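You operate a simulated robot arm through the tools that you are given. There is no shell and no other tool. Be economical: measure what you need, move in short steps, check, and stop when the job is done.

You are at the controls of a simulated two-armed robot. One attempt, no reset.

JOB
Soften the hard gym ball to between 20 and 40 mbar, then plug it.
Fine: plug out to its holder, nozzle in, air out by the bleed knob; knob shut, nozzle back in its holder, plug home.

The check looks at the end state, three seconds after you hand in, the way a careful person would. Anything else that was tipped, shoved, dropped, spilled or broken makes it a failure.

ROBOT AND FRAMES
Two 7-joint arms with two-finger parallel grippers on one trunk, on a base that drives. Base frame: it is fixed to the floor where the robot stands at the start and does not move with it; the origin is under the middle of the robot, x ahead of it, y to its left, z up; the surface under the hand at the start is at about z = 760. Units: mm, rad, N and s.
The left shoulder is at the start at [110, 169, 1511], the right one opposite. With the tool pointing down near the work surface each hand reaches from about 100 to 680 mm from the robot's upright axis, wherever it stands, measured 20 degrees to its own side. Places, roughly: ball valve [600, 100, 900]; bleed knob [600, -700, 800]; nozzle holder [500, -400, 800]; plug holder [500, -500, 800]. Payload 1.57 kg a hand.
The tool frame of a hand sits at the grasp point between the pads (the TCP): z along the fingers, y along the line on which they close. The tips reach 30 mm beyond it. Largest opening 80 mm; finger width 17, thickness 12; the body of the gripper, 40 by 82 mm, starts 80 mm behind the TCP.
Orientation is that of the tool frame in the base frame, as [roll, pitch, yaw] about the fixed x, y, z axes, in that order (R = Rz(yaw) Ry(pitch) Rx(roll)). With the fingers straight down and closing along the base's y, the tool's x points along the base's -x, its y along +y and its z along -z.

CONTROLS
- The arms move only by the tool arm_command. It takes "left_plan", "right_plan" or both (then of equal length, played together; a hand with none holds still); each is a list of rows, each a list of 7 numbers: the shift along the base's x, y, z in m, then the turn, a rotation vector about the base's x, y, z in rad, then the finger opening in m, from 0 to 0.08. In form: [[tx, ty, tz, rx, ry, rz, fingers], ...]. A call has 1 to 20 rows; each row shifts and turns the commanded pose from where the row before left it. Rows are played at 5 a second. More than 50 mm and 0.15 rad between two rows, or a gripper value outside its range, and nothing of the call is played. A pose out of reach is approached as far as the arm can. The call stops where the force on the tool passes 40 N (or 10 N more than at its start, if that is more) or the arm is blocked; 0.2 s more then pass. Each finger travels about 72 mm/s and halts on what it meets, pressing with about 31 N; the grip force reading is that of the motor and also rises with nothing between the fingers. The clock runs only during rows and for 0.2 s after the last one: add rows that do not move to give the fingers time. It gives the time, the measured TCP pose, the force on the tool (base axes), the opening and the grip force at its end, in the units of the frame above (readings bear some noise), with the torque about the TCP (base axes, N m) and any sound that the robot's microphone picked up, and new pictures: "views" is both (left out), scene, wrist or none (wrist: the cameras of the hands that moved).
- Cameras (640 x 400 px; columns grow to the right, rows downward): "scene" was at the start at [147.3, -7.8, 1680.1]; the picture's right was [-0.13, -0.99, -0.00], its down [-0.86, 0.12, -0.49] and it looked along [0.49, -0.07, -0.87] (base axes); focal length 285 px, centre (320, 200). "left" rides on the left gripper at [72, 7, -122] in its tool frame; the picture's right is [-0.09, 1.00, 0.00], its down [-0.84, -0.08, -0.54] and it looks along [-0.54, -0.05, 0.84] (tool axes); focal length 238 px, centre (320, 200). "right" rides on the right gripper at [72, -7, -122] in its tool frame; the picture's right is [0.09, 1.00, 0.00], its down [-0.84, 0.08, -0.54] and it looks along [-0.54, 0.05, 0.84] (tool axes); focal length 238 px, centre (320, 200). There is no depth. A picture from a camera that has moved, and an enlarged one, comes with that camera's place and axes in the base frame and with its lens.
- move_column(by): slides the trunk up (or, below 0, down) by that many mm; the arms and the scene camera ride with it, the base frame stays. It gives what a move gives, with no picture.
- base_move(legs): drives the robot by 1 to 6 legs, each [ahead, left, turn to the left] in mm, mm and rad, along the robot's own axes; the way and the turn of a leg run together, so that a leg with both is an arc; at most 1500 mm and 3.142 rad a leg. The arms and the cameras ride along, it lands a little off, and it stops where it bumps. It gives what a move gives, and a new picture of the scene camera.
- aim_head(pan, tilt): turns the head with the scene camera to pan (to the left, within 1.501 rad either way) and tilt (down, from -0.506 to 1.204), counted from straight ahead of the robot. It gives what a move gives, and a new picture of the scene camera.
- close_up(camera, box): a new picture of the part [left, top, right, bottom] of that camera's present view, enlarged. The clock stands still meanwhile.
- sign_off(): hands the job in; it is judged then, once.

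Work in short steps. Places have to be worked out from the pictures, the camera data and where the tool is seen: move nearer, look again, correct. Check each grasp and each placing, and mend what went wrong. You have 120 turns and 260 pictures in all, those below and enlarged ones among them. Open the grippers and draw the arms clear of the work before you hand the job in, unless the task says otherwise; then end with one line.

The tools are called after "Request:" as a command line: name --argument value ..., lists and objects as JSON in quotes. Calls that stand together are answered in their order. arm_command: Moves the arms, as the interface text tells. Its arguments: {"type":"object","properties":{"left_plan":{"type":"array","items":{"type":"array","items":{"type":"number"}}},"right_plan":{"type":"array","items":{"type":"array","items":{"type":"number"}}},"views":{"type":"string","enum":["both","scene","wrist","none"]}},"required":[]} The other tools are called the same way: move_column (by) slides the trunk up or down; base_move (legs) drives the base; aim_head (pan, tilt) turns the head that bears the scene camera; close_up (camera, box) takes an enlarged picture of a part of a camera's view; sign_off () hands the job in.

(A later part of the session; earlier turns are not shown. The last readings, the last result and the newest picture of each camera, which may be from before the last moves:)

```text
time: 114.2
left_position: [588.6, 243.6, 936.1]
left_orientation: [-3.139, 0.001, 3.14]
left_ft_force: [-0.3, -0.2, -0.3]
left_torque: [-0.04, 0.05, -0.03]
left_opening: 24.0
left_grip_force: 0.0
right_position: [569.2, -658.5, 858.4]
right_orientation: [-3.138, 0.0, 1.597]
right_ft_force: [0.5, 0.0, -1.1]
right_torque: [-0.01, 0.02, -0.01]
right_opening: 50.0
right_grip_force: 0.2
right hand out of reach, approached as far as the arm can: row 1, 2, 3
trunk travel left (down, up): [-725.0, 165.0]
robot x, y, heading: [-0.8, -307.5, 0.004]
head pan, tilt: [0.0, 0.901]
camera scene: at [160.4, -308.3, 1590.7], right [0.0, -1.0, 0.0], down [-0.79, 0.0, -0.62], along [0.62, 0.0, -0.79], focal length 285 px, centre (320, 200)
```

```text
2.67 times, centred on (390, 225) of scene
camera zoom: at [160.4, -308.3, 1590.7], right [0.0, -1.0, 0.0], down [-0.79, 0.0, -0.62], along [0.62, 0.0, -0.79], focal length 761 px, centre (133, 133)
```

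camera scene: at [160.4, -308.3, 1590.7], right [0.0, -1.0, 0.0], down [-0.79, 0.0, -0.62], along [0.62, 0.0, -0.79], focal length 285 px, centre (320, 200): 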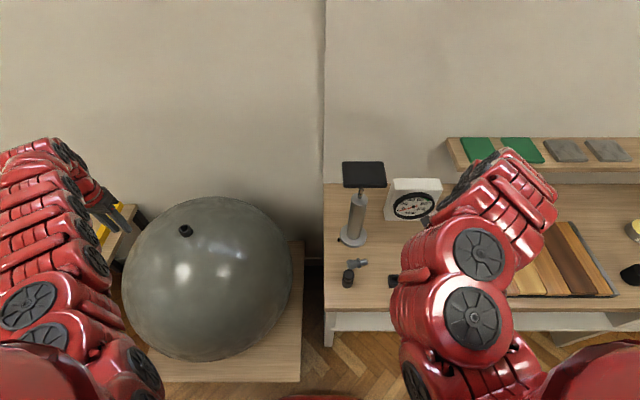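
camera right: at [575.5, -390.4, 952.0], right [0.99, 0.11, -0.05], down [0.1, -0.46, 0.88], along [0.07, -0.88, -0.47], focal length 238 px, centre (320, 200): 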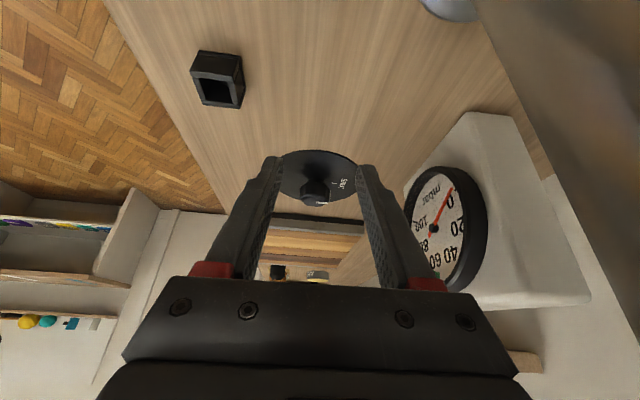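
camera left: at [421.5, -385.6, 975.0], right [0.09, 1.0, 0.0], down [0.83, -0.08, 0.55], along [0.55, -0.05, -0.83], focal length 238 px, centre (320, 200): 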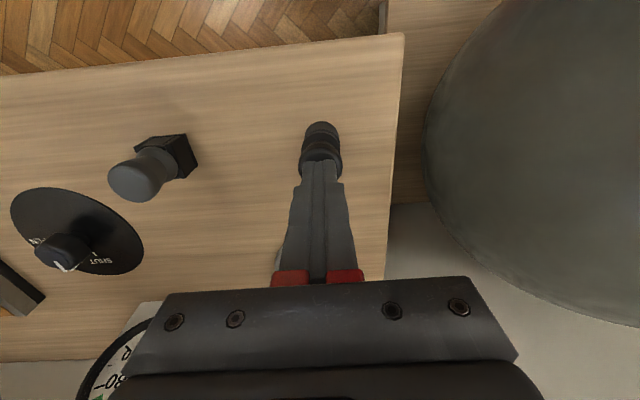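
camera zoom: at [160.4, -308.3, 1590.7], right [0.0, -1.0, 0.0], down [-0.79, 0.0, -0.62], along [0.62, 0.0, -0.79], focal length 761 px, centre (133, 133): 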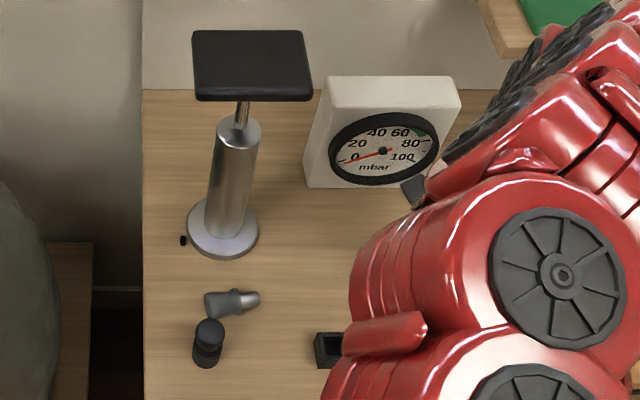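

Pump still stands where it was. Raise the trunk 50 mm (better reach shell), then bring the right hand back to x≈535 before tilting.

Request:
move_column --by 50

Request:
arm_command --right_plan '[[-0.02, 0.02, -0.02, 0, 0, 0, 0.05], [-0.015, 0.02, -0.01, 0, 0, 0, 0.05], [0, 0, 0, -0.13, 0, 0, 0.05], [0, 0, 0, -0.13, 0, 0, 0.05], [0, 0, 0, -0.13, 0, 0, 0.05], [0, 0, 0, -0.13, 0, 0, 0.05], [0, 0, 0, 0, 0, 0, 0.05]]' --views "both"

```text
time: 115.2
left_position: [586.0, 244.5, 987.0]
left_orientation: [3.141, 0.002, 3.141]
left_ft_force: [-0.8, -0.1, 0.6]
left_torque: [0.01, 0.01, -0.03]
left_opening: 23.9
left_grip_force: 0.0
right_position: [568.3, -656.8, 907.6]
right_orientation: [-3.141, 0.0, 1.597]
right_ft_force: [1.0, 0.4, -0.5]
right_torque: [-0.02, 0.02, 0.0]
right_opening: 49.9
right_grip_force: 0.1
trunk travel left (down, up): [-775.0, 115.0]
robot x, y, heading: [1.9, -306.7, 0.002]
head pan, tilt: [0.0, 0.901]
```

```text
time: 116.8
left_position: [585.6, 244.4, 986.9]
left_orientation: [3.141, 0.001, -3.141]
left_ft_force: [0.5, -0.7, 0.4]
left_torque: [0.03, -0.01, 0.02]
left_opening: 23.8
left_grip_force: 0.1
right_position: [561.3, -624.1, 888.5]
right_orientation: [-3.126, 0.522, 1.599]
right_ft_force: [-0.4, -0.2, 0.5]
right_torque: [0.0, 0.02, 0.02]
right_opening: 50.1
right_grip_force: 0.0
right hand out of reach, approached as far as the arm can: row 2, 3, 4
trunk travel left (down, up): [-775.0, 115.0]
robot x, y, heading: [-2.2, -310.3, -0.001]
head pan, tilt: [0.0, 0.901]
camera scene: at [157.3, -309.1, 1641.1], right [0.0, -1.0, 0.0], down [-0.78, 0.0, -0.62], along [0.62, 0.0, -0.78], focal length 285 px, centre (320, 200)
camera right: at [555.2, -501.6, 958.7], right [0.99, 0.1, -0.06], down [0.1, -0.45, 0.89], along [0.06, -0.89, -0.46], focal length 238 px, centre (320, 200)
```

scene: 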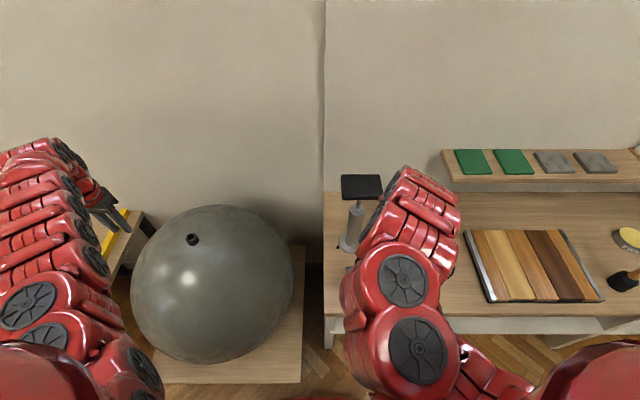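
right: 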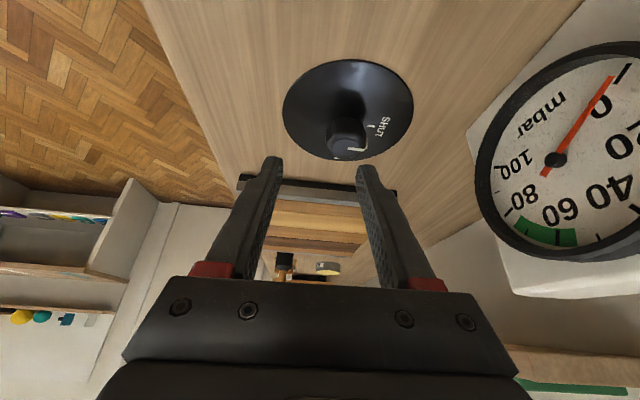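

The right forearm sits too near the pump for this. Better: use the left hand leaning 45° (comes in from the ball side), then turn the plug upright and insert it with a 45° hand. First take the right arm away.

Request:
arm_command --right_plan '[[-0.005, -0.03, 0.01, 0.13, 0, 0, 0.05], [-0.005, -0.03, 0.01, 0.13, 0, 0, 0.05], [0, -0.03, 0.01, 0.13, 0, 0.1, 0.05], [0, -0.03, 0.01, 0.13, 0, 0.1, 0.05], [0, -0.03, 0, 0, 0, 0.14, 0.05], [0, -0.03, 0, 0, 0, 0.14, 0.05], [0, -0.03, 0, 0, 0, 0.14, 0.05], [0, -0.03, 0, 0, 0, 0.14, 0.05], [0, -0.03, 0, 0, 0, 0.14, 0.05], [0, -0.03, 0, 0, 0, 0.14, 0.05], [0, 0, 0, 0, 0, 0.14, 0.05], [0, 0, 0, 0, 0, 0.14, 0.05]]' --left_plan '[[0, -0.03, 0.01, 0, 0, 0.14, 0.05], [0, -0.03, 0.01, 0, 0, 0.14, 0.05], [0, -0.03, 0.01, 0, 0, 0.14, 0.05], [0, -0.03, 0.01, 0, 0, 0.14, 0.05], [0, -0.02, 0, 0, 0, 0.14, 0.05], [0, 0, 0, 0, 0, 0.14, 0.05], [0, 0, 0, 0, 0, 0.14, 0.05], [0, 0, 0, 0, 0, 0.14, 0.05], [0, 0, 0, 0, 0, 0.14, 0.05], [0, 0, 0, 0, 0, 0.14, 0.05], [0, 0, 0, 0, 0, 0.14, 0.05], [0, 0, 0, 0, 0, 0.03, 0.05]]' --views "both"

```text
refused: row 3 steps farther than a row can; nothing moved
```

Request:
arm_command --right_plan '[[-0.005, -0.03, 0.01, 0.13, 0, 0, 0.05], [-0.005, -0.03, 0.01, 0.13, 0, 0, 0.05], [0, -0.03, 0.01, 0.13, 0, 0, 0.05], [0, -0.03, 0.01, 0.13, 0, 0, 0.05], [0, -0.03, 0, 0, 0, 0.14, 0.05], [0, -0.03, 0, 0, 0, 0.14, 0.05], [0, -0.03, 0, 0, 0, 0.14, 0.05], [0, -0.03, 0, 0, 0, 0.14, 0.05], [0, -0.03, 0, 0, 0, 0.14, 0.05], [0, -0.03, 0, 0, 0, 0.14, 0.05], [0, 0, 0, 0, 0, 0.14, 0.05], [0, 0, 0, 0, 0, 0.14, 0.05]]' --left_plan '[[0, -0.03, 0.01, 0, 0, 0.14, 0.05], [0, -0.03, 0.01, 0, 0, 0.14, 0.05], [0, -0.03, 0.01, 0, 0, 0.14, 0.05], [0, -0.03, 0.01, 0, 0, 0.14, 0.05], [0, -0.02, 0, 0, 0, 0.14, 0.05], [0, 0, 0, 0, 0, 0.14, 0.05], [0, 0, 0, 0, 0, 0.14, 0.05], [0, 0, 0, 0, 0, 0.14, 0.05], [0, 0, 0, 0, 0, 0.14, 0.05], [0, 0, 0, 0, 0, 0.14, 0.05], [0, 0, 0, 0, 0, 0.14, 0.05], [0, 0, 0, 0, 0, 0.03, 0.05]]' --views "both"

```text
time: 119.3
left_position: [585.8, 106.9, 1026.7]
left_orientation: [3.141, 0.002, -1.57]
left_ft_force: [0.4, 0.5, 0.1]
left_torque: [0.0, 0.0, 0.01]
left_opening: 49.8
left_grip_force: 0.0
right_position: [527.6, -902.5, 929.2]
right_orientation: [-3.138, 0.001, 2.72]
right_ft_force: [-0.5, -0.3, -0.6]
right_torque: [-0.02, -0.01, 0.02]
right_opening: 49.9
right_grip_force: 0.1
right hand out of reach, approached as far as the arm can: row 1, 2, 9, 10
trunk travel left (down, up): [-775.0, 115.0]
robot x, y, heading: [2.5, -305.4, -0.002]
head pan, tilt: [0.0, 0.901]
camera scene: at [158.3, -306.3, 1640.9], right [0.0, -1.0, 0.0], down [-0.78, 0.0, -0.62], along [0.62, 0.0, -0.78], focal length 285 px, centre (320, 200)
camera right: at [460.6, -879.0, 1051.6], right [0.32, 0.95, 0.0], down [0.8, -0.27, 0.54], along [0.51, -0.18, -0.84], focal length 238 px, centre (320, 200)
camera left: at [581.0, 33.9, 1147.2], right [-1.0, 0.09, 0.0], down [0.08, 0.84, 0.54], along [0.05, 0.54, -0.84], focal length 238 px, centre (320, 200)
```

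scene: 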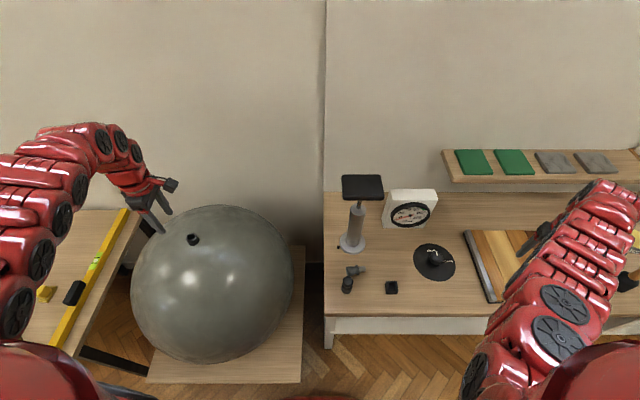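
right: 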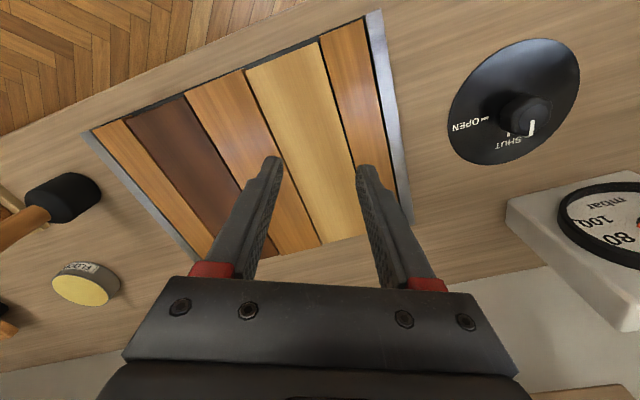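
left: 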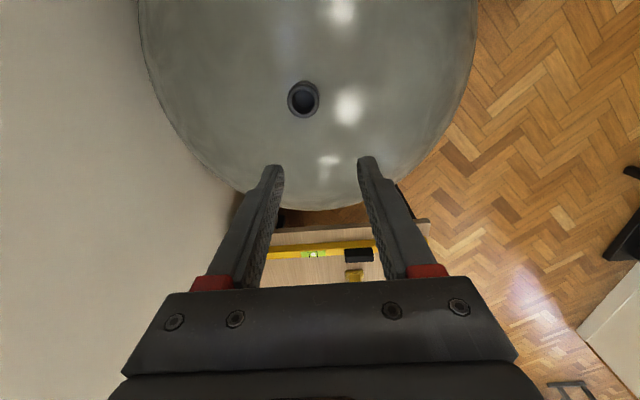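

Yaw is fine. Now lean the hand −45° about x in the air here.

Request:
arm_command --left_plan '[[0, -0.01, 0, -0.131, 0, 0, 0.05], [0, -0.01, 0, -0.131, 0, 0, 0.05], [0, -0.01, 0, -0.131, 0, 0, 0.05], [0, -0.01, 0, -0.131, 0, 0, 0.05], [0, -0.01, 0, -0.131, 0, 0, 0.05], [0, -0.01, 0, -0.131, 0, 0, 0.05], [0, 0, 0, 0, 0, 0, 0.05]]' --views "both"

```text
time: 121.0
left_position: [585.6, 44.4, 1027.1]
left_orientation: [-3.14, -0.785, -1.572]
left_ft_force: [0.0, 0.2, 0.7]
left_torque: [0.03, 0.02, -0.02]
left_opening: 50.1
left_grip_force: 0.0
right_position: [525.8, -903.6, 929.2]
right_orientation: [-3.139, 0.001, 2.717]
right_ft_force: [-0.6, -0.7, 0.1]
right_torque: [-0.03, -0.01, 0.01]
right_opening: 49.8
right_grip_force: 0.0
trunk travel left (down, up): [-775.0, 115.0]
robot x, y, heading: [-0.4, -310.5, 0.003]
head pan, tilt: [0.0, 0.901]
camera scene: at [156.6, -307.6, 1641.1], right [0.0, -1.0, 0.0], down [-0.78, 0.0, -0.62], along [0.62, 0.0, -0.78], focal length 285 px, centre (320, 200)
camera left: at [579.7, 80.2, 1163.6], right [-1.0, 0.07, -0.07], down [0.08, 0.97, -0.21], along [0.05, -0.21, -0.98], focal length 238 px, centre (320, 200)
```

scene: 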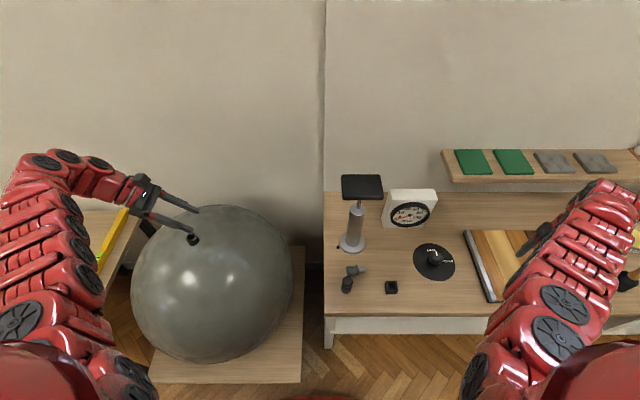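
left: 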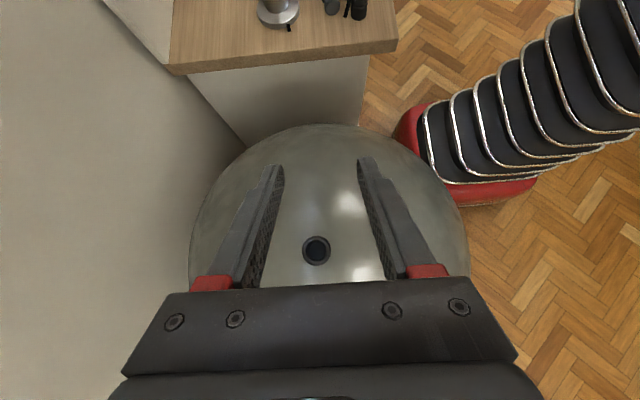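

Lean works, and the camera looks straight down. Travel toward the plug, staying high.

Request:
arm_command --left_plan '[[-0.004, -0.045, -0.01, 0, 0, 0, 0.05], [-0.004, -0.045, -0.01, 0, 0, 0, 0.05], [-0.004, -0.045, -0.01, 0, 0, 0, 0.05], [-0.004, -0.045, -0.01, 0, 0, 0, 0.05], [-0.004, -0.045, -0.01, 0, 0, 0, 0.05], [-0.004, -0.045, -0.015, 0, 0, 0, 0.05], [-0.004, -0.045, -0.015, 0, 0, 0, 0.05], [-0.004, -0.04, -0.015, 0, 0, 0, 0.05], [0, 0, 0, 0, 0, 0, 0.05]]' --views "both"

```text
time: 123.0
left_position: [559.0, -307.8, 925.5]
left_orientation: [-3.14, -0.786, -1.573]
left_ft_force: [0.5, 0.1, -0.6]
left_torque: [-0.01, 0.0, 0.01]
left_opening: 50.0
left_grip_force: 0.0
left hand out of reach, approached as far as the arm can: row 4, 5
right_position: [525.9, -903.6, 930.3]
right_orientation: [-3.141, 0.003, 2.717]
right_ft_force: [0.0, 0.0, 0.7]
right_torque: [-0.03, 0.0, -0.01]
right_opening: 50.0
right_grip_force: 0.1
trunk travel left (down, up): [-775.0, 115.0]
robot x, y, heading: [-2.7, -309.5, 0.008]
head pan, tilt: [0.0, 0.901]
camera scene: at [156.7, -307.0, 1641.1], right [0.0, -1.0, 0.0], down [-0.78, 0.0, -0.62], along [0.62, 0.0, -0.78], focal length 285 px, centre (320, 200)
camera left: at [552.7, -273.4, 1061.4], right [-1.0, 0.06, -0.07], down [0.08, 0.98, -0.21], along [0.05, -0.21, -0.98], focal length 238 px, centre (320, 200)
```

scene: 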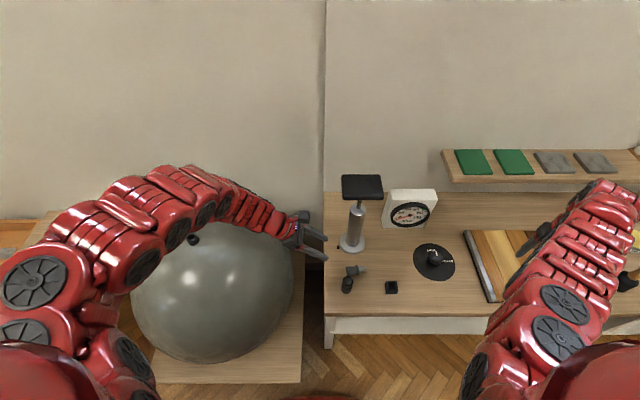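
left: 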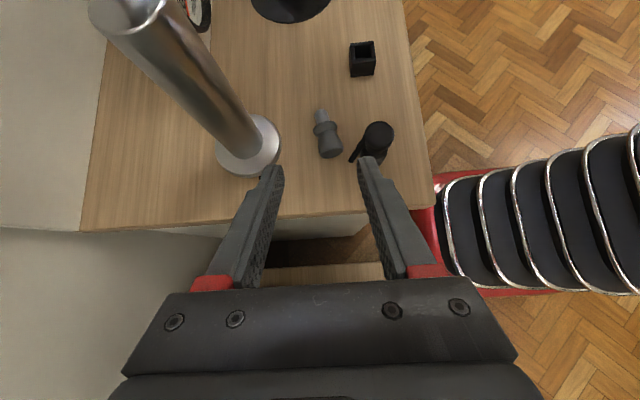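

Superb view of the plug. Close-up to measure.

Request:
close_up --camera "left" --box '[272, 95, 400, 175]'

```text
5.00 times, centred on (336, 135) of left
camera zoom: at [552.7, -273.4, 1061.4], right [-1.0, 0.06, -0.07], down [0.08, 0.98, -0.21], along [0.05, -0.21, -0.98], focal length 1192 px, centre (240, 525)
```

zoom: 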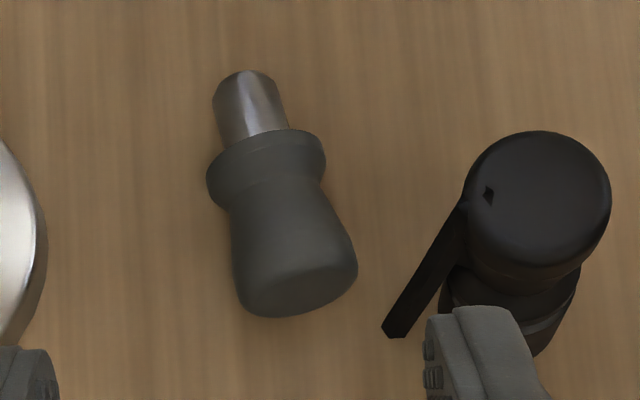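

Plug: cap end [548,-393], stem tip [557,-457] (axis 7.9° off −y). To keep off the nozzle and hose I'll grip near the flange (≈[551.6,-419.7]). Yaw +0.138, hover at z≈860.

Request:
arm_command --left_plan '[[-0.004, -0.04, 0, 0, 0, 0.138, 0.05], [-0.0045, -0.04, -0.01, 0, 0, 0, 0.045], [0, -0.018, -0.03, 0, 0, 0, 0.042], [0, 0, -0.025, 0, 0, 0, 0.042], [0, 0, 0, 0, 0, 0, 0.042]]' --views "wrist"

Request:
close_up --camera "left" --box '[240, 80, 400, 220]'

```text
time: 124.2
left_position: [592.3, -398.8, 884.1]
left_orientation: [-3.138, -0.784, -1.436]
left_ft_force: [0.5, -0.5, -0.5]
left_torque: [0.01, -0.04, 0.03]
left_opening: 42.2
left_grip_force: 0.1
left hand out of reach, approached as far as the arm can: row 1
right_position: [526.1, -903.3, 928.6]
right_orientation: [-3.139, 0.002, 2.718]
right_ft_force: [0.3, 0.5, -0.1]
right_torque: [-0.01, 0.01, -0.01]
right_opening: 49.7
right_grip_force: 0.1
trunk travel left (down, up): [-775.0, 115.0]
robot x, y, heading: [0.9, -306.7, -0.002]
head pan, tilt: [0.0, 0.901]
camera left: at [580.3, -366.1, 1021.0], right [-1.0, -0.07, -0.07], down [-0.06, 0.98, -0.21], along [0.08, -0.2, -0.98], focal length 238 px, centre (320, 200)
```

left: 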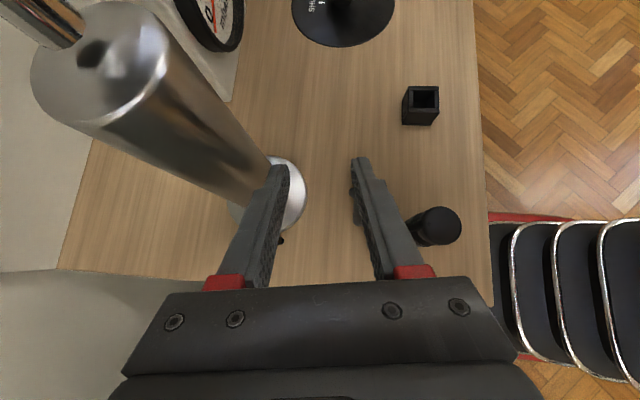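

```text
2.86 times, centred on (320, 150) of left
camera zoom: at [580.3, -366.1, 1021.0], right [-1.0, -0.07, -0.07], down [-0.06, 0.98, -0.21], along [0.08, -0.2, -0.98], focal length 681 px, centre (320, 343)
```

zoom: 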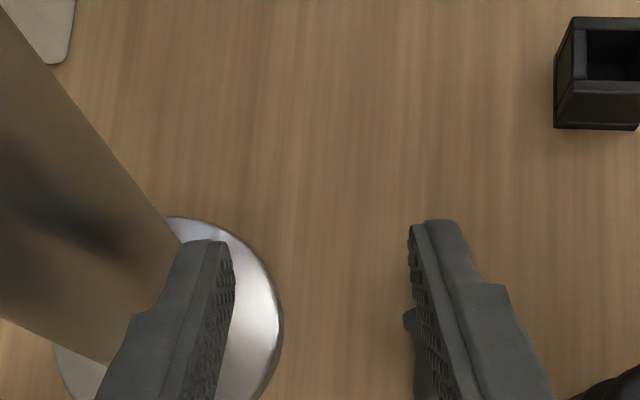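

The arm's limit pushed the hand to x=592 (close to the pump, no contact). Driving the base back 70 mm gives comfortable reach; the hand moves away from the pump, above the nozzle.

Request:
base_move --legs '[[-70, 0, 0]]'

Request:
close_up --camera "left" --box '[160, 80, 480, 280]'

```text
time: 125.2
left_position: [521.2, -399.1, 884.0]
left_orientation: [-3.14, -0.783, -1.432]
left_ft_force: [0.2, -0.4, 0.0]
left_torque: [-0.01, 0.02, -0.02]
left_opening: 41.9
left_grip_force: 0.0
right_position: [458.0, -903.5, 929.5]
right_orientation: [-3.139, -0.001, 2.717]
right_ft_force: [0.4, 0.4, 0.3]
right_torque: [-0.03, 0.02, -0.01]
right_opening: 49.9
right_grip_force: 0.0
trunk travel left (down, up): [-775.0, 115.0]
robot x, y, heading: [-70.5, -310.3, -0.001]
head pan, tilt: [0.0, 0.901]
camera scene: at [89.0, -308.1, 1640.9], right [0.0, -1.0, 0.0], down [-0.78, 0.0, -0.62], along [0.62, 0.0, -0.78], focal length 285 px, centre (320, 200)
```

scene: 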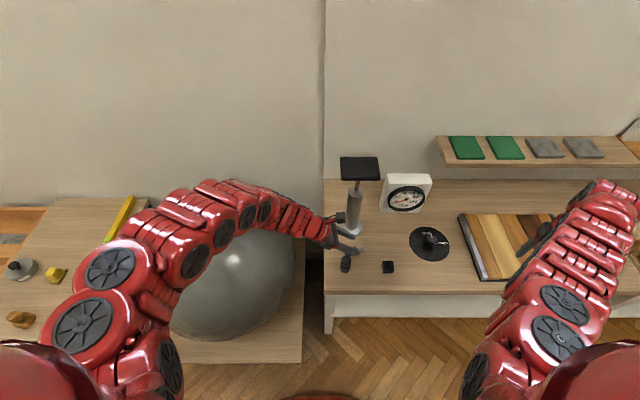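

```text
2.00 times, centred on (320, 180) of left
camera zoom: at [511.9, -366.0, 1020.4], right [-1.0, -0.07, -0.07], down [-0.06, 0.98, -0.21], along [0.08, -0.2, -0.98], focal length 477 px, centre (320, 240)
```

zoom: 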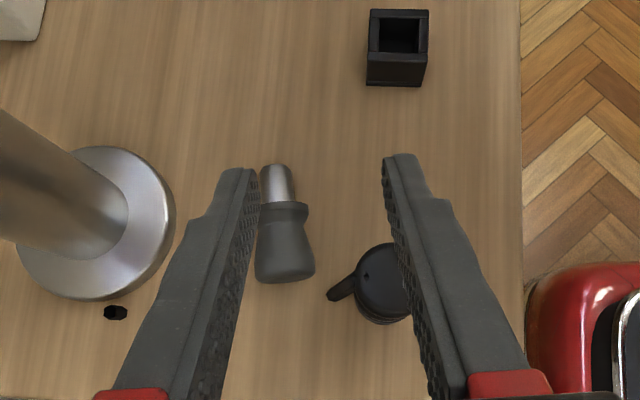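

Plug aligned with the hand now. Shift +29 mm x, −8 mm y and re-check.

Request:
arm_command --left_plan '[[0.029, -0.008, -0.01, 0, 0, 0, 0.042], [0, 0, -0.02, 0, 0, 0, 0.042], [0, 0, 0, 0, 0, 0, 0.042]]' --views "none"

Request:
close_up --camera "left" --box '[200, 80, 440, 260]'

```text
time: 126.0
left_position: [551.3, -407.2, 854.5]
left_orientation: [-3.139, -0.783, -1.435]
left_ft_force: [-0.1, -0.8, -0.4]
left_torque: [0.01, 0.02, 0.01]
left_opening: 42.1
left_grip_force: 0.0
right_position: [457.0, -902.9, 930.0]
right_orientation: [-3.139, 0.001, 2.718]
right_ft_force: [0.6, 0.2, -0.3]
right_torque: [0.01, -0.03, -0.03]
right_opening: 49.8
right_grip_force: 0.0
trunk travel left (down, up): [-775.0, 115.0]
robot x, y, heading: [-72.8, -308.8, -0.002]
head pan, tilt: [0.0, 0.901]
```

```text
2.22 times, centred on (320, 170) of left
camera zoom: at [540.4, -374.4, 991.3], right [-1.0, -0.07, -0.07], down [-0.06, 0.98, -0.21], along [0.08, -0.2, -0.98], focal length 530 px, centre (320, 267)
```

zoom: 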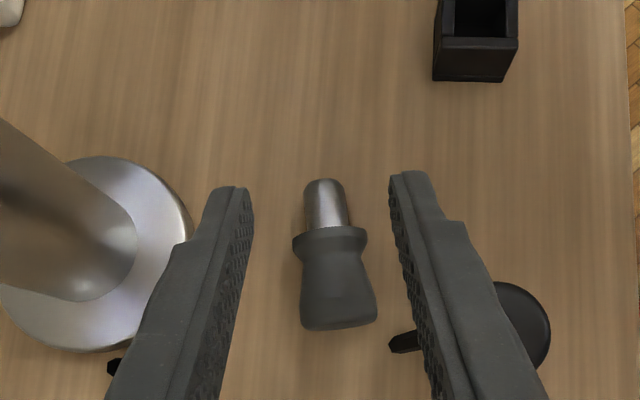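

Aligned. Descend to z≈792 in steps.

Request:
arm_command --left_plan '[[0, 0, -0.025, 0, 0, 0, 0.042], [0, 0, -0.02, 0, 0, 0, 0.042], [0, 0, -0.012, 0, 0, 0, 0.042], [0, 0, -0.005, 0, 0, 0, 0.042], [0, 0, 0, 0, 0, 0, 0.042]]' --views "none"

Request:
close_up --camera "left" --box '[200, 80, 440, 260]'

```text
time: 127.2
left_position: [550.7, -405.8, 791.5]
left_orientation: [-3.14, -0.784, -1.433]
left_ft_force: [0.6, 0.6, -0.2]
left_torque: [0.03, 0.0, -0.02]
left_opening: 42.0
left_grip_force: 0.1
right_position: [458.4, -903.3, 928.4]
right_orientation: [-3.141, 0.001, 2.717]
right_ft_force: [0.3, 0.0, -0.2]
right_torque: [-0.03, 0.04, -0.01]
right_opening: 50.0
right_grip_force: 0.1
trunk travel left (down, up): [-775.0, 115.0]
robot x, y, heading: [-71.3, -310.1, 0.002]
head pan, tilt: [0.0, 0.901]
```

```text
2.22 times, centred on (320, 170) of left
camera zoom: at [540.2, -373.7, 928.3], right [-1.0, -0.07, -0.07], down [-0.06, 0.98, -0.21], along [0.08, -0.2, -0.98], focal length 530 px, centre (320, 267)
```

zoom: 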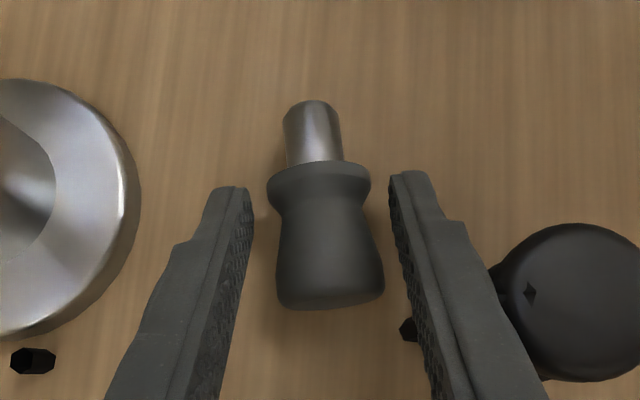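

No contact, plug between fingers. Close.

Request:
arm_command --left_plan '[[0, 0, 0, 0, 0, 0, 0.034], [0, 0, 0, 0, 0, 0, 0.026], [0, 0, 0, 0, 0, 0, 0.018], [0, 0, 0, 0, 0, 0, 0.018], [0, 0, 0, 0, 0, 0, 0.018]]' --views "none"

Request:
close_up --camera "left" --box '[200, 80, 440, 260]'

```text
time: 128.4
left_position: [551.3, -406.8, 791.3]
left_orientation: [-3.14, -0.782, -1.433]
left_ft_force: [-0.3, 0.4, 0.2]
left_torque: [0.0, 0.02, 0.04]
left_opening: 26.8
left_grip_force: 31.0
right_position: [457.5, -902.6, 928.5]
right_orientation: [-3.141, -0.001, 2.717]
right_ft_force: [0.7, -0.6, 0.5]
right_torque: [-0.01, 0.0, 0.0]
right_opening: 50.1
right_grip_force: 0.0
trunk travel left (down, up): [-775.0, 115.0]
robot x, y, heading: [-67.9, -310.9, 0.003]
head pan, tilt: [0.0, 0.901]
```

```text
2.22 times, centred on (320, 170) of left
camera zoom: at [540.2, -373.8, 928.7], right [-1.0, -0.07, -0.07], down [-0.06, 0.98, -0.21], along [0.08, -0.2, -0.98], focal length 530 px, centre (320, 267)
```

zoom: 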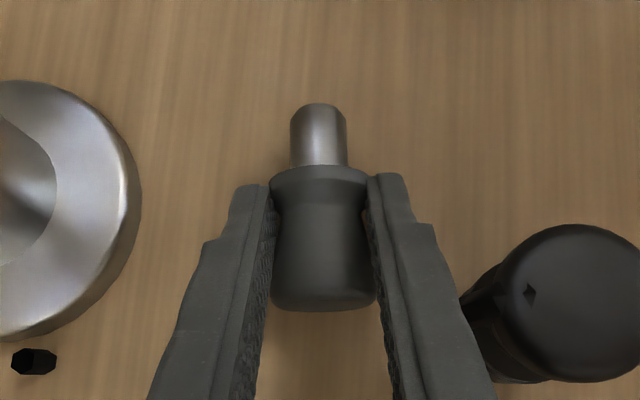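

Gripped straight (26.8 mm). Lift vertically.

Request:
arm_command --left_plan '[[0, 0, 0.01, 0, 0, 0, 0.018], [0, 0, 0.02, 0, 0, 0, 0.018], [0, 0, 0.03, 0, 0, 0, 0.018], [0, 0, 0.03, 0, 0, 0, 0.018], [0, 0, 0.02, 0, 0, 0, 0.018], [0, 0, 0, 0, 0, 0, 0.018]]' --views "scene"

Request:
close_up --camera "left" --box '[160, 60, 480, 260]'

```text
time: 129.8
left_position: [550.1, -406.6, 901.8]
left_orientation: [-3.141, -0.784, -1.432]
left_ft_force: [-1.0, -0.1, -1.7]
left_torque: [0.02, 0.03, 0.03]
left_opening: 27.2
left_grip_force: 31.5
right_position: [457.4, -903.1, 929.4]
right_orientation: [-3.14, 0.0, 2.718]
right_ft_force: [-0.5, -0.6, -0.5]
right_torque: [-0.04, 0.0, 0.04]
right_opening: 50.1
right_grip_force: 0.0
trunk travel left (down, up): [-775.0, 115.0]
robot x, y, heading: [-69.3, -311.7, 0.001]
head pan, tilt: [0.0, 0.901]
camera scene: at [88.4, -308.0, 1641.0], right [0.0, -1.0, 0.0], down [-0.78, 0.0, -0.62], along [0.62, 0.0, -0.78], focal length 285 px, centre (320, 200)
```

scene: 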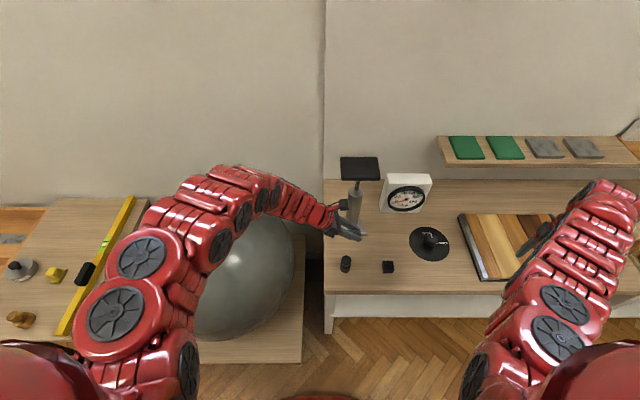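

```text
2.00 times, centred on (320, 160) of left
camera zoom: at [540.1, -374.1, 1038.6], right [-1.0, -0.07, -0.07], down [-0.06, 0.98, -0.21], along [0.08, -0.2, -0.98], focal length 477 px, centre (320, 280)
```

zoom: 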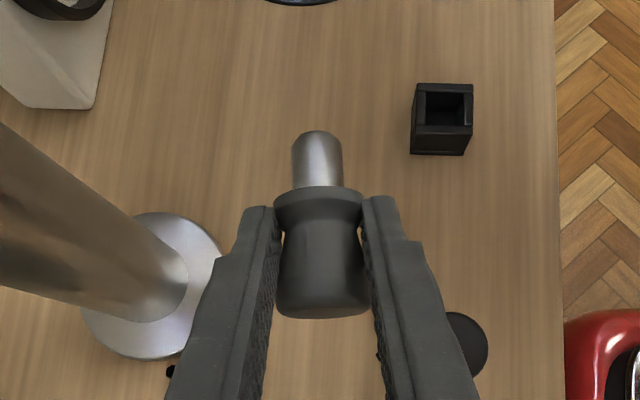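

Plug secure and horizontal in the hand. Carry it back over the ball side at z≈1000.

Request:
arm_command --left_plan '[[0, 0.035, 0.02, 0, 0, 0, 0.018], [0, 0.04, 0.015, 0, 0, 0, 0.018], [0, 0.045, 0.012, 0, 0, 0, 0.018], [0.003, 0.045, 0.012, 0, 0, 0, 0.018], [0.005, 0.045, 0.012, 0, 0, 0, 0.018], [0.005, 0.045, 0.012, 0, 0, 0, 0.018], [0.006, 0.045, 0.01, 0, 0, 0, 0.018], [0.006, 0.045, 0.005, 0, 0, 0, 0.018], [0, 0, 0, 0, 0, 0, 0.018]]' --views "wrist"

```text
time: 131.8
left_position: [575.8, -64.2, 999.2]
left_orientation: [3.141, -0.784, -1.432]
left_ft_force: [0.3, -0.2, -1.4]
left_torque: [0.02, 0.0, -0.03]
left_opening: 26.9
left_grip_force: 31.2
right_position: [457.7, -904.3, 928.6]
right_orientation: [-3.139, 0.0, 2.717]
right_ft_force: [-0.6, -0.4, -0.4]
right_torque: [-0.05, -0.04, 0.02]
right_opening: 50.2
right_grip_force: 0.0
trunk travel left (down, up): [-775.0, 115.0]
robot x, y, heading: [-69.1, -309.0, 0.003]
head pan, tilt: [0.0, 0.901]
camera left: at [565.9, -30.3, 1136.9], right [-1.0, -0.07, -0.06], down [-0.06, 0.98, -0.21], along [0.08, -0.2, -0.98], focal length 238 px, centre (320, 200)
```

left: 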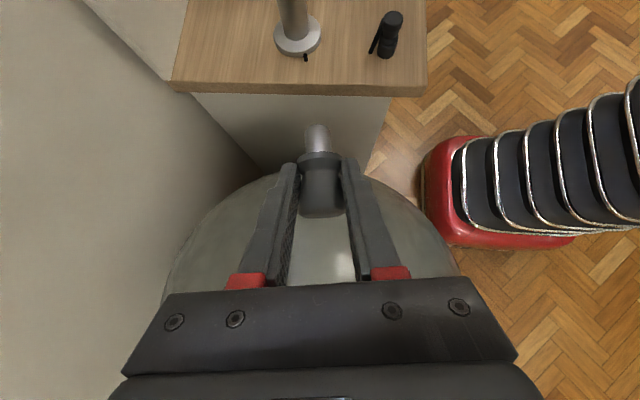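

Plug still held. Rotate +90° about the plug's cross axis to bring the stem down (first half, then check).

Request:
arm_command --left_plan '[[0, 0, 0, 0.1297, 0.0181, 0, 0.018], [0, 0, 0, 0.1297, 0.0181, 0, 0.018], [0, 0, 0, 0.1297, 0.0181, 0, 0.018], [0, 0, 0, 0.1297, 0.0181, 0, 0.018], [0, 0, 0, 0.1297, 0.0181, 0, 0.018], [0, 0, 0, 0.1297, 0.0181, 0, 0.018], [0, 0, 0, 0, 0, 0, 0.018]]' --views "scene"

```text
time: 133.4
left_position: [575.8, -64.0, 998.7]
left_orientation: [3.14, 0.006, -1.434]
left_ft_force: [-0.2, 0.3, -0.1]
left_torque: [-0.01, 0.02, 0.01]
left_opening: 27.1
left_grip_force: 31.3
right_position: [458.7, -904.6, 927.8]
right_orientation: [-3.141, 0.0, 2.717]
right_ft_force: [0.0, 0.3, -0.3]
right_torque: [0.03, -0.01, 0.01]
right_opening: 50.2
right_grip_force: 0.1
trunk travel left (down, up): [-775.0, 115.0]
robot x, y, heading: [-69.1, -308.6, 0.002]
head pan, tilt: [0.0, 0.901]
camera scene: at [88.9, -310.1, 1640.9], right [0.0, -1.0, 0.0], down [-0.78, 0.0, -0.62], along [0.62, 0.0, -0.78], focal length 285 px, centre (320, 200)
```

scene: 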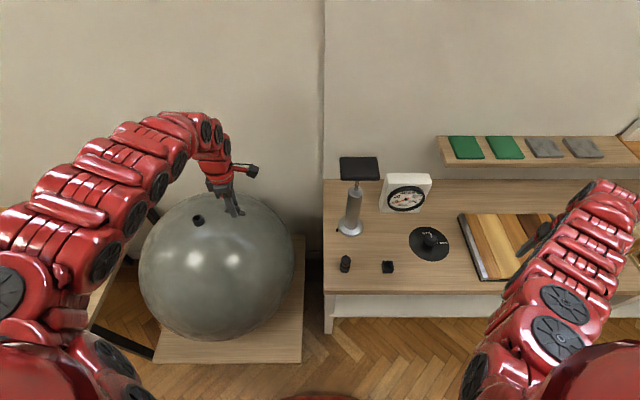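

First half fine. Complete the rotation.

Request:
arm_command --left_plan '[[0, 0, 0, 0.1297, 0.0181, 0, 0.018], [0, 0, 0, 0.1297, 0.0181, 0, 0.018], [0, 0, 0, 0.1297, 0.0181, 0, 0.018], [0, 0, 0, 0.1297, 0.0181, 0, 0.018], [0, 0, 0, 0.1297, 0.0181, 0, 0.018], [0, 0, 0, 0.1297, 0.0181, 0, 0.018], [0, 0, 0, 0, 0, 0, 0.018]]' --views "both"

Request:
close_up --camera "scene" --box '[170, 140, 290, 240]'

```text
time: 135.0
left_position: [576.1, -62.0, 1000.1]
left_orientation: [-3.139, 0.789, -1.434]
left_ft_force: [-0.7, -0.3, 0.4]
left_torque: [0.01, -0.02, 0.0]
left_opening: 27.0
left_grip_force: 30.9
right_position: [456.9, -903.3, 929.0]
right_orientation: [-3.139, 0.003, 2.717]
right_ft_force: [0.0, 0.0, 0.3]
right_torque: [0.02, 0.01, 0.04]
right_opening: 50.1
right_grip_force: 0.1
trunk travel left (down, up): [-775.0, 115.0]
robot x, y, heading: [-71.1, -306.3, 0.0]
head pan, tilt: [0.0, 0.901]
camera scene: at [87.9, -307.5, 1641.1], right [0.0, -1.0, 0.0], down [-0.78, 0.0, -0.62], along [0.62, 0.0, -0.78], focal length 285 px, centre (320, 200)
camera left: at [589.2, -199.7, 1035.1], right [-1.0, -0.07, 0.06], down [0.05, 0.21, 0.98], along [-0.08, 0.97, -0.21], focal length 238 px, centre (320, 200)
```

scene: 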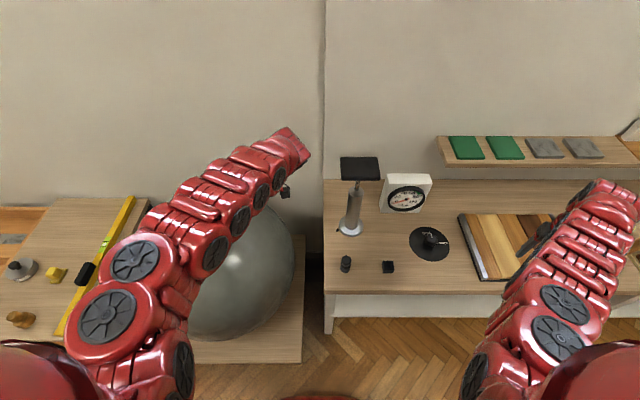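
left: 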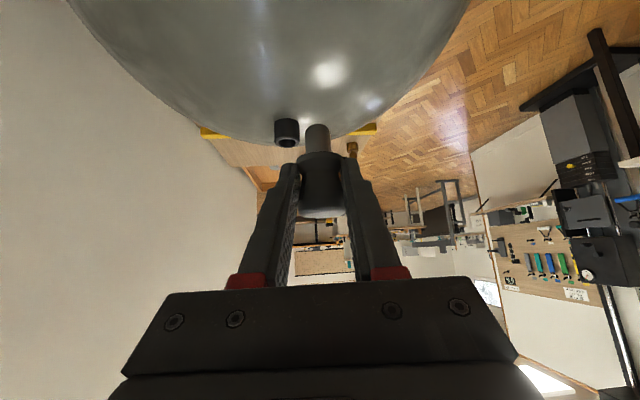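

```text
4.00 times, centred on (230, 190) of scene
camera zoom: at [87.9, -307.5, 1641.1], right [0.0, -1.0, 0.0], down [-0.78, 0.0, -0.62], along [0.62, 0.0, -0.78], focal length 1142 px, centre (680, 240)
```

zoom: 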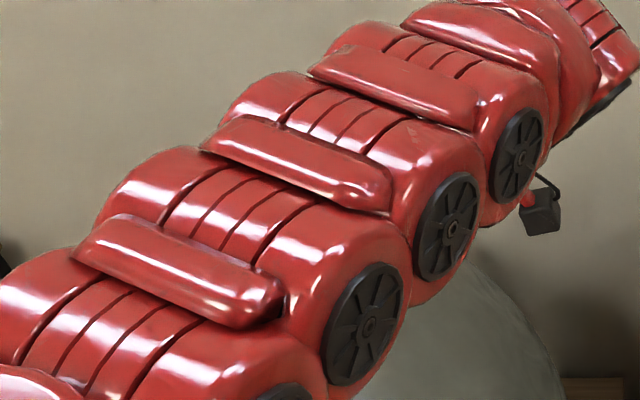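

The plug is upright, stem down; the left camera (upside-down view) sees valve and stem side by side. Move over the valve: +28 mm x, +127 mm y at this height.

Request:
arm_command --left_plan '[[0.0093, 0.0424, 0, 0, 0, 0, 0.018], [0.0093, 0.0424, 0, 0, 0, 0, 0.018], [0.0093, 0.0424, 0, 0, 0, 0, 0.018], [0, 0, 0, 0, 0, 0, 0.018]]' --views "wrist"

Request:
close_up --camera "left" --box '[240, 60, 400, 220]'

Request:
close_up --camera "scene" --box '[150, 140, 270, 240]'

```text
time: 136.0
left_position: [603.2, 64.6, 1001.2]
left_orientation: [3.14, 0.786, -1.433]
left_ft_force: [-0.4, -0.1, 0.1]
left_torque: [-0.04, -0.01, 0.0]
left_opening: 27.0
left_grip_force: 31.7
right_position: [457.6, -904.1, 929.4]
right_orientation: [-3.14, 0.002, 2.716]
right_ft_force: [0.3, 0.8, -0.2]
right_torque: [0.0, -0.02, 0.01]
right_opening: 49.9
right_grip_force: 0.1
trunk travel left (down, up): [-775.0, 115.0]
robot x, y, heading: [-68.1, -308.7, 0.004]
head pan, tilt: [0.0, 0.901]
camera left: at [616.7, -72.8, 1035.7], right [-1.0, -0.07, 0.07], down [0.05, 0.21, 0.98], along [-0.08, 0.97, -0.21], focal length 238 px, centre (320, 200)
```

left: 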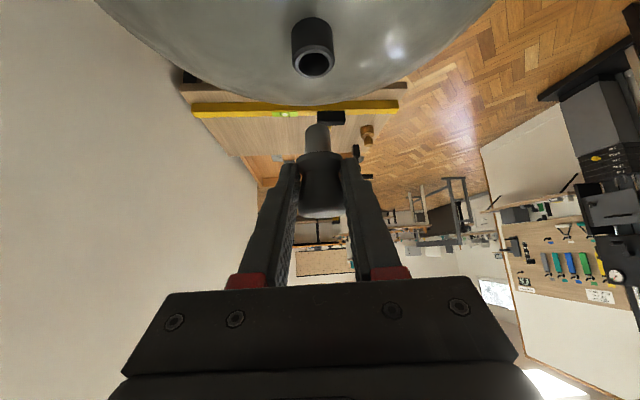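

```text
2.50 times, centred on (320, 140) of left
camera zoom: at [616.7, -72.8, 1035.7], right [-1.0, -0.07, 0.07], down [0.05, 0.21, 0.98], along [-0.08, 0.97, -0.21], focal length 596 px, centre (320, 350)
```

zoom: 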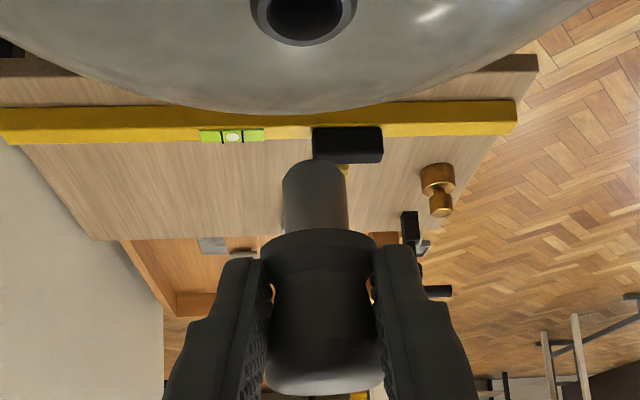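

```text
4.00 times, centred on (210, 190) of scene
camera zoom: at [88.1, -308.5, 1641.0], right [0.0, -1.0, 0.0], down [-0.78, 0.0, -0.62], along [0.62, 0.0, -0.78], focal length 1142 px, centre (760, 240)
```

zoom: 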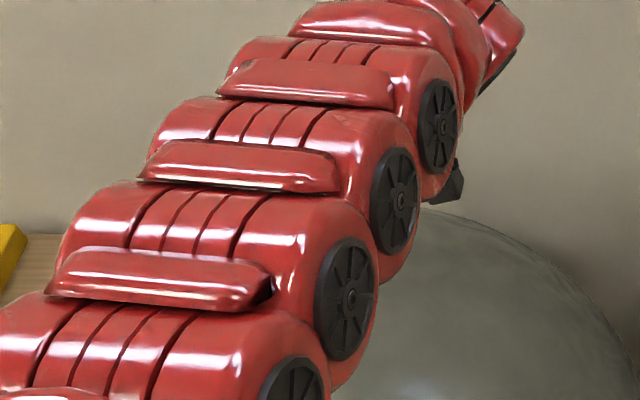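

Stem is above the mouth; x looks +1 mm off, y within ~1–2 mm. Shift (−1,−1) mm and descend to just above the mouth for a look.

Request:
arm_command --left_plan '[[-0.001, -0.001, -0.02, 0, 0, 0, 0.018], [0, 0, -0.02, 0, 0, 0, 0.018], [0, 0, 0, 0, 0, 0, 0.018]]' --views "none"

Request:
close_up --camera "left" --box '[240, 40, 400, 200]'

```text
time: 136.8
left_position: [603.2, 63.8, 961.0]
left_orientation: [-3.141, 0.787, -1.434]
left_ft_force: [-0.9, -0.1, -0.7]
left_torque: [0.0, 0.01, -0.02]
left_opening: 27.1
left_grip_force: 31.2
right_position: [458.3, -901.7, 929.4]
right_orientation: [-3.141, 0.003, 2.717]
right_ft_force: [0.5, -0.2, -0.7]
right_torque: [-0.01, -0.01, -0.05]
right_opening: 49.9
right_grip_force: 0.0
trunk travel left (down, up): [-775.0, 115.0]
robot x, y, heading: [-68.4, -309.3, 0.006]
head pan, tilt: [0.0, 0.901]
```

```text
2.50 times, centred on (320, 120) of left
camera zoom: at [615.5, -73.1, 995.8], right [-1.0, -0.07, 0.07], down [0.05, 0.22, 0.98], along [-0.08, 0.97, -0.21], focal length 596 px, centre (320, 400)
```

zoom: 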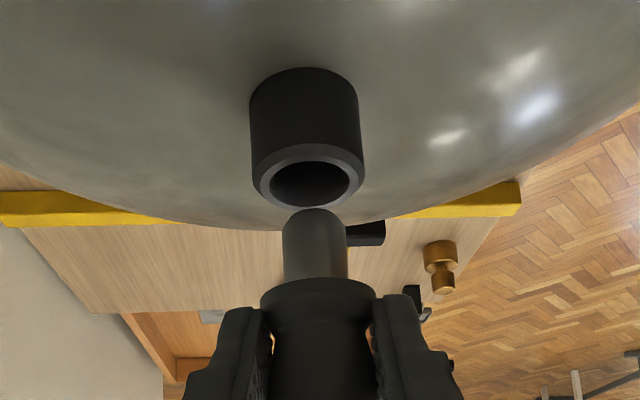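

Stem appears ~1 mm off in x (needs +x). Correct and lower until the tip meets the mouth, watching forces.

Request:
arm_command --left_plan '[[0.001, 0, -0.006, 0, 0, 0, 0.018], [0, 0, -0.004, 0, 0, 0, 0.018], [0, 0, -0.003, 0, 0, 0, 0.018], [0, 0, 0, 0, 0, 0, 0.018]]' --views "none"

Request:
close_up --camera "left" --box '[240, 40, 400, 200]'

```text
time: 137.8
left_position: [602.0, 61.8, 954.7]
left_orientation: [3.141, 0.787, -1.434]
left_ft_force: [0.3, 0.3, -1.2]
left_torque: [-0.04, 0.01, -0.01]
left_opening: 27.0
left_grip_force: 31.3
left hand out of reach, approached as far as the arm can: row 1, 3
right_position: [457.2, -903.4, 929.3]
right_orientation: [-3.139, 0.001, 2.719]
right_ft_force: [-0.3, 0.4, -0.5]
right_torque: [-0.01, 0.01, 0.0]
right_opening: 49.9
right_grip_force: 0.0
trunk travel left (down, up): [-775.0, 115.0]
robot x, y, heading: [-69.6, -308.7, -0.003]
head pan, tilt: [0.0, 0.901]
```

```text
2.50 times, centred on (320, 120) of left
camera zoom: at [614.4, -74.6, 991.2], right [-1.0, -0.07, 0.07], down [0.05, 0.22, 0.98], along [-0.08, 0.97, -0.21], focal length 596 px, centre (320, 400)
```

zoom: 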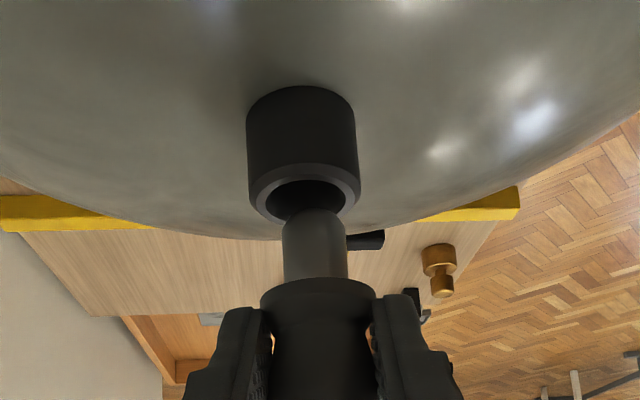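

At the outer reach again. Raise 40 mm, lower the trunk 40 mm, then correct.

Request:
arm_command --left_plan '[[0, 0, 0.02, 0, 0, 0, 0.018], [0, 0, 0.022, 0, 0, 0, 0.018], [0, 0, 0, 0, 0, 0, 0.018]]' --views "none"

Request:
move_column --by -40

Request:
close_up --camera "left" --box '[240, 40, 400, 200]'

```text
time: 138.6
left_position: [600.7, 64.8, 997.8]
left_orientation: [3.137, 0.788, -1.435]
left_ft_force: [-0.1, -0.1, -0.9]
left_torque: [-0.06, 0.0, 0.03]
left_opening: 27.1
left_grip_force: 31.0
right_position: [457.9, -903.4, 929.0]
right_orientation: [-3.14, 0.0, 2.717]
right_ft_force: [-0.5, -0.2, -0.2]
right_torque: [-0.02, -0.01, 0.0]
right_opening: 50.0
right_grip_force: 0.1
trunk travel left (down, up): [-775.0, 115.0]
robot x, y, heading: [-70.8, -308.0, 0.002]
head pan, tilt: [0.0, 0.901]
```

```text
time: 139.4
left_position: [600.5, 63.3, 960.0]
left_orientation: [3.141, 0.787, -1.433]
left_ft_force: [0.9, -0.4, -0.6]
left_torque: [-0.02, -0.03, 0.01]
left_opening: 26.8
left_grip_force: 31.2
right_position: [458.4, -903.6, 889.1]
right_orientation: [-3.141, 0.0, 2.717]
right_ft_force: [0.2, 0.2, 0.3]
right_torque: [0.01, 0.01, 0.0]
right_opening: 49.8
right_grip_force: 0.0
trunk travel left (down, up): [-735.0, 155.0]
robot x, y, heading: [-71.2, -309.0, 0.002]
head pan, tilt: [0.0, 0.901]
```

```text
2.50 times, centred on (320, 120) of left
camera zoom: at [613.9, -74.4, 993.8], right [-1.0, -0.07, 0.07], down [0.05, 0.21, 0.98], along [-0.08, 0.97, -0.21], focal length 596 px, centre (320, 400)
```

zoom: 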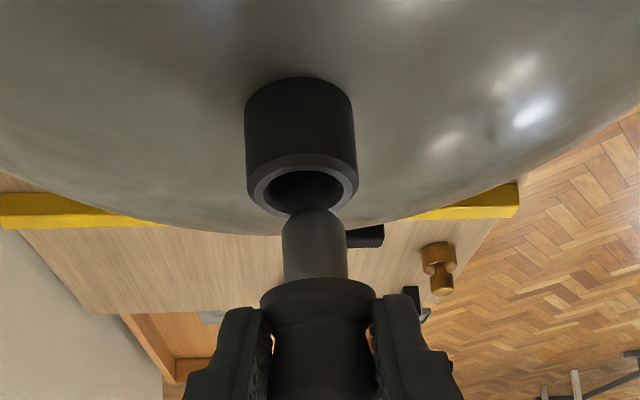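

Shift +2.6 mm x, +0.5 y and lower 6 mm, then look again.

Request:
arm_command --left_plan '[[0.0026, 0.0005, -0.003, 0, 0, 0, 0.018], [0, 0, -0.004, 0, 0, 0, 0.018], [0, 0, 0, 0, 0, 0, 0.018]]' --views "none"

Request:
close_up --camera "left" --box '[264, 60, 376, 170]'

```text
time: 140.2
left_position: [603.1, 62.9, 952.5]
left_orientation: [3.14, 0.787, -1.434]
left_ft_force: [-0.6, 0.0, -0.4]
left_torque: [0.01, 0.05, -0.01]
left_opening: 26.8
left_grip_force: 30.9
right_position: [457.3, -903.2, 888.6]
right_orientation: [-3.138, -0.001, 2.717]
right_ft_force: [0.2, 0.1, -0.3]
right_torque: [-0.04, 0.01, -0.02]
right_opening: 49.9
right_grip_force: 0.0
trunk travel left (down, up): [-735.0, 155.0]
robot x, y, heading: [-67.4, -310.9, 0.004]
head pan, tilt: [0.0, 0.901]
```

```text
3.64 times, centred on (320, 115) of left
camera zoom: at [616.9, -73.8, 986.6], right [-1.0, -0.07, 0.07], down [0.05, 0.22, 0.98], along [-0.08, 0.97, -0.21], focal length 867 px, centre (320, 509)
```

zoom: 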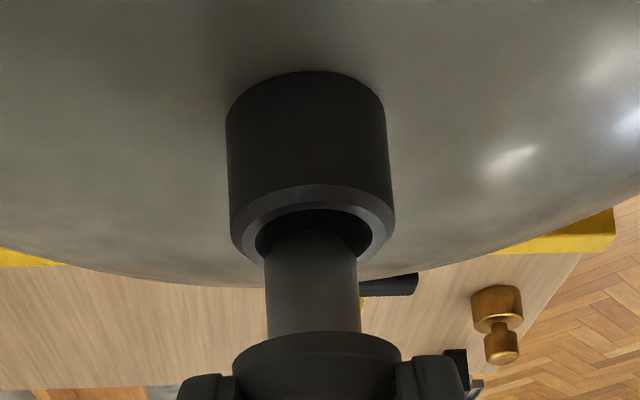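

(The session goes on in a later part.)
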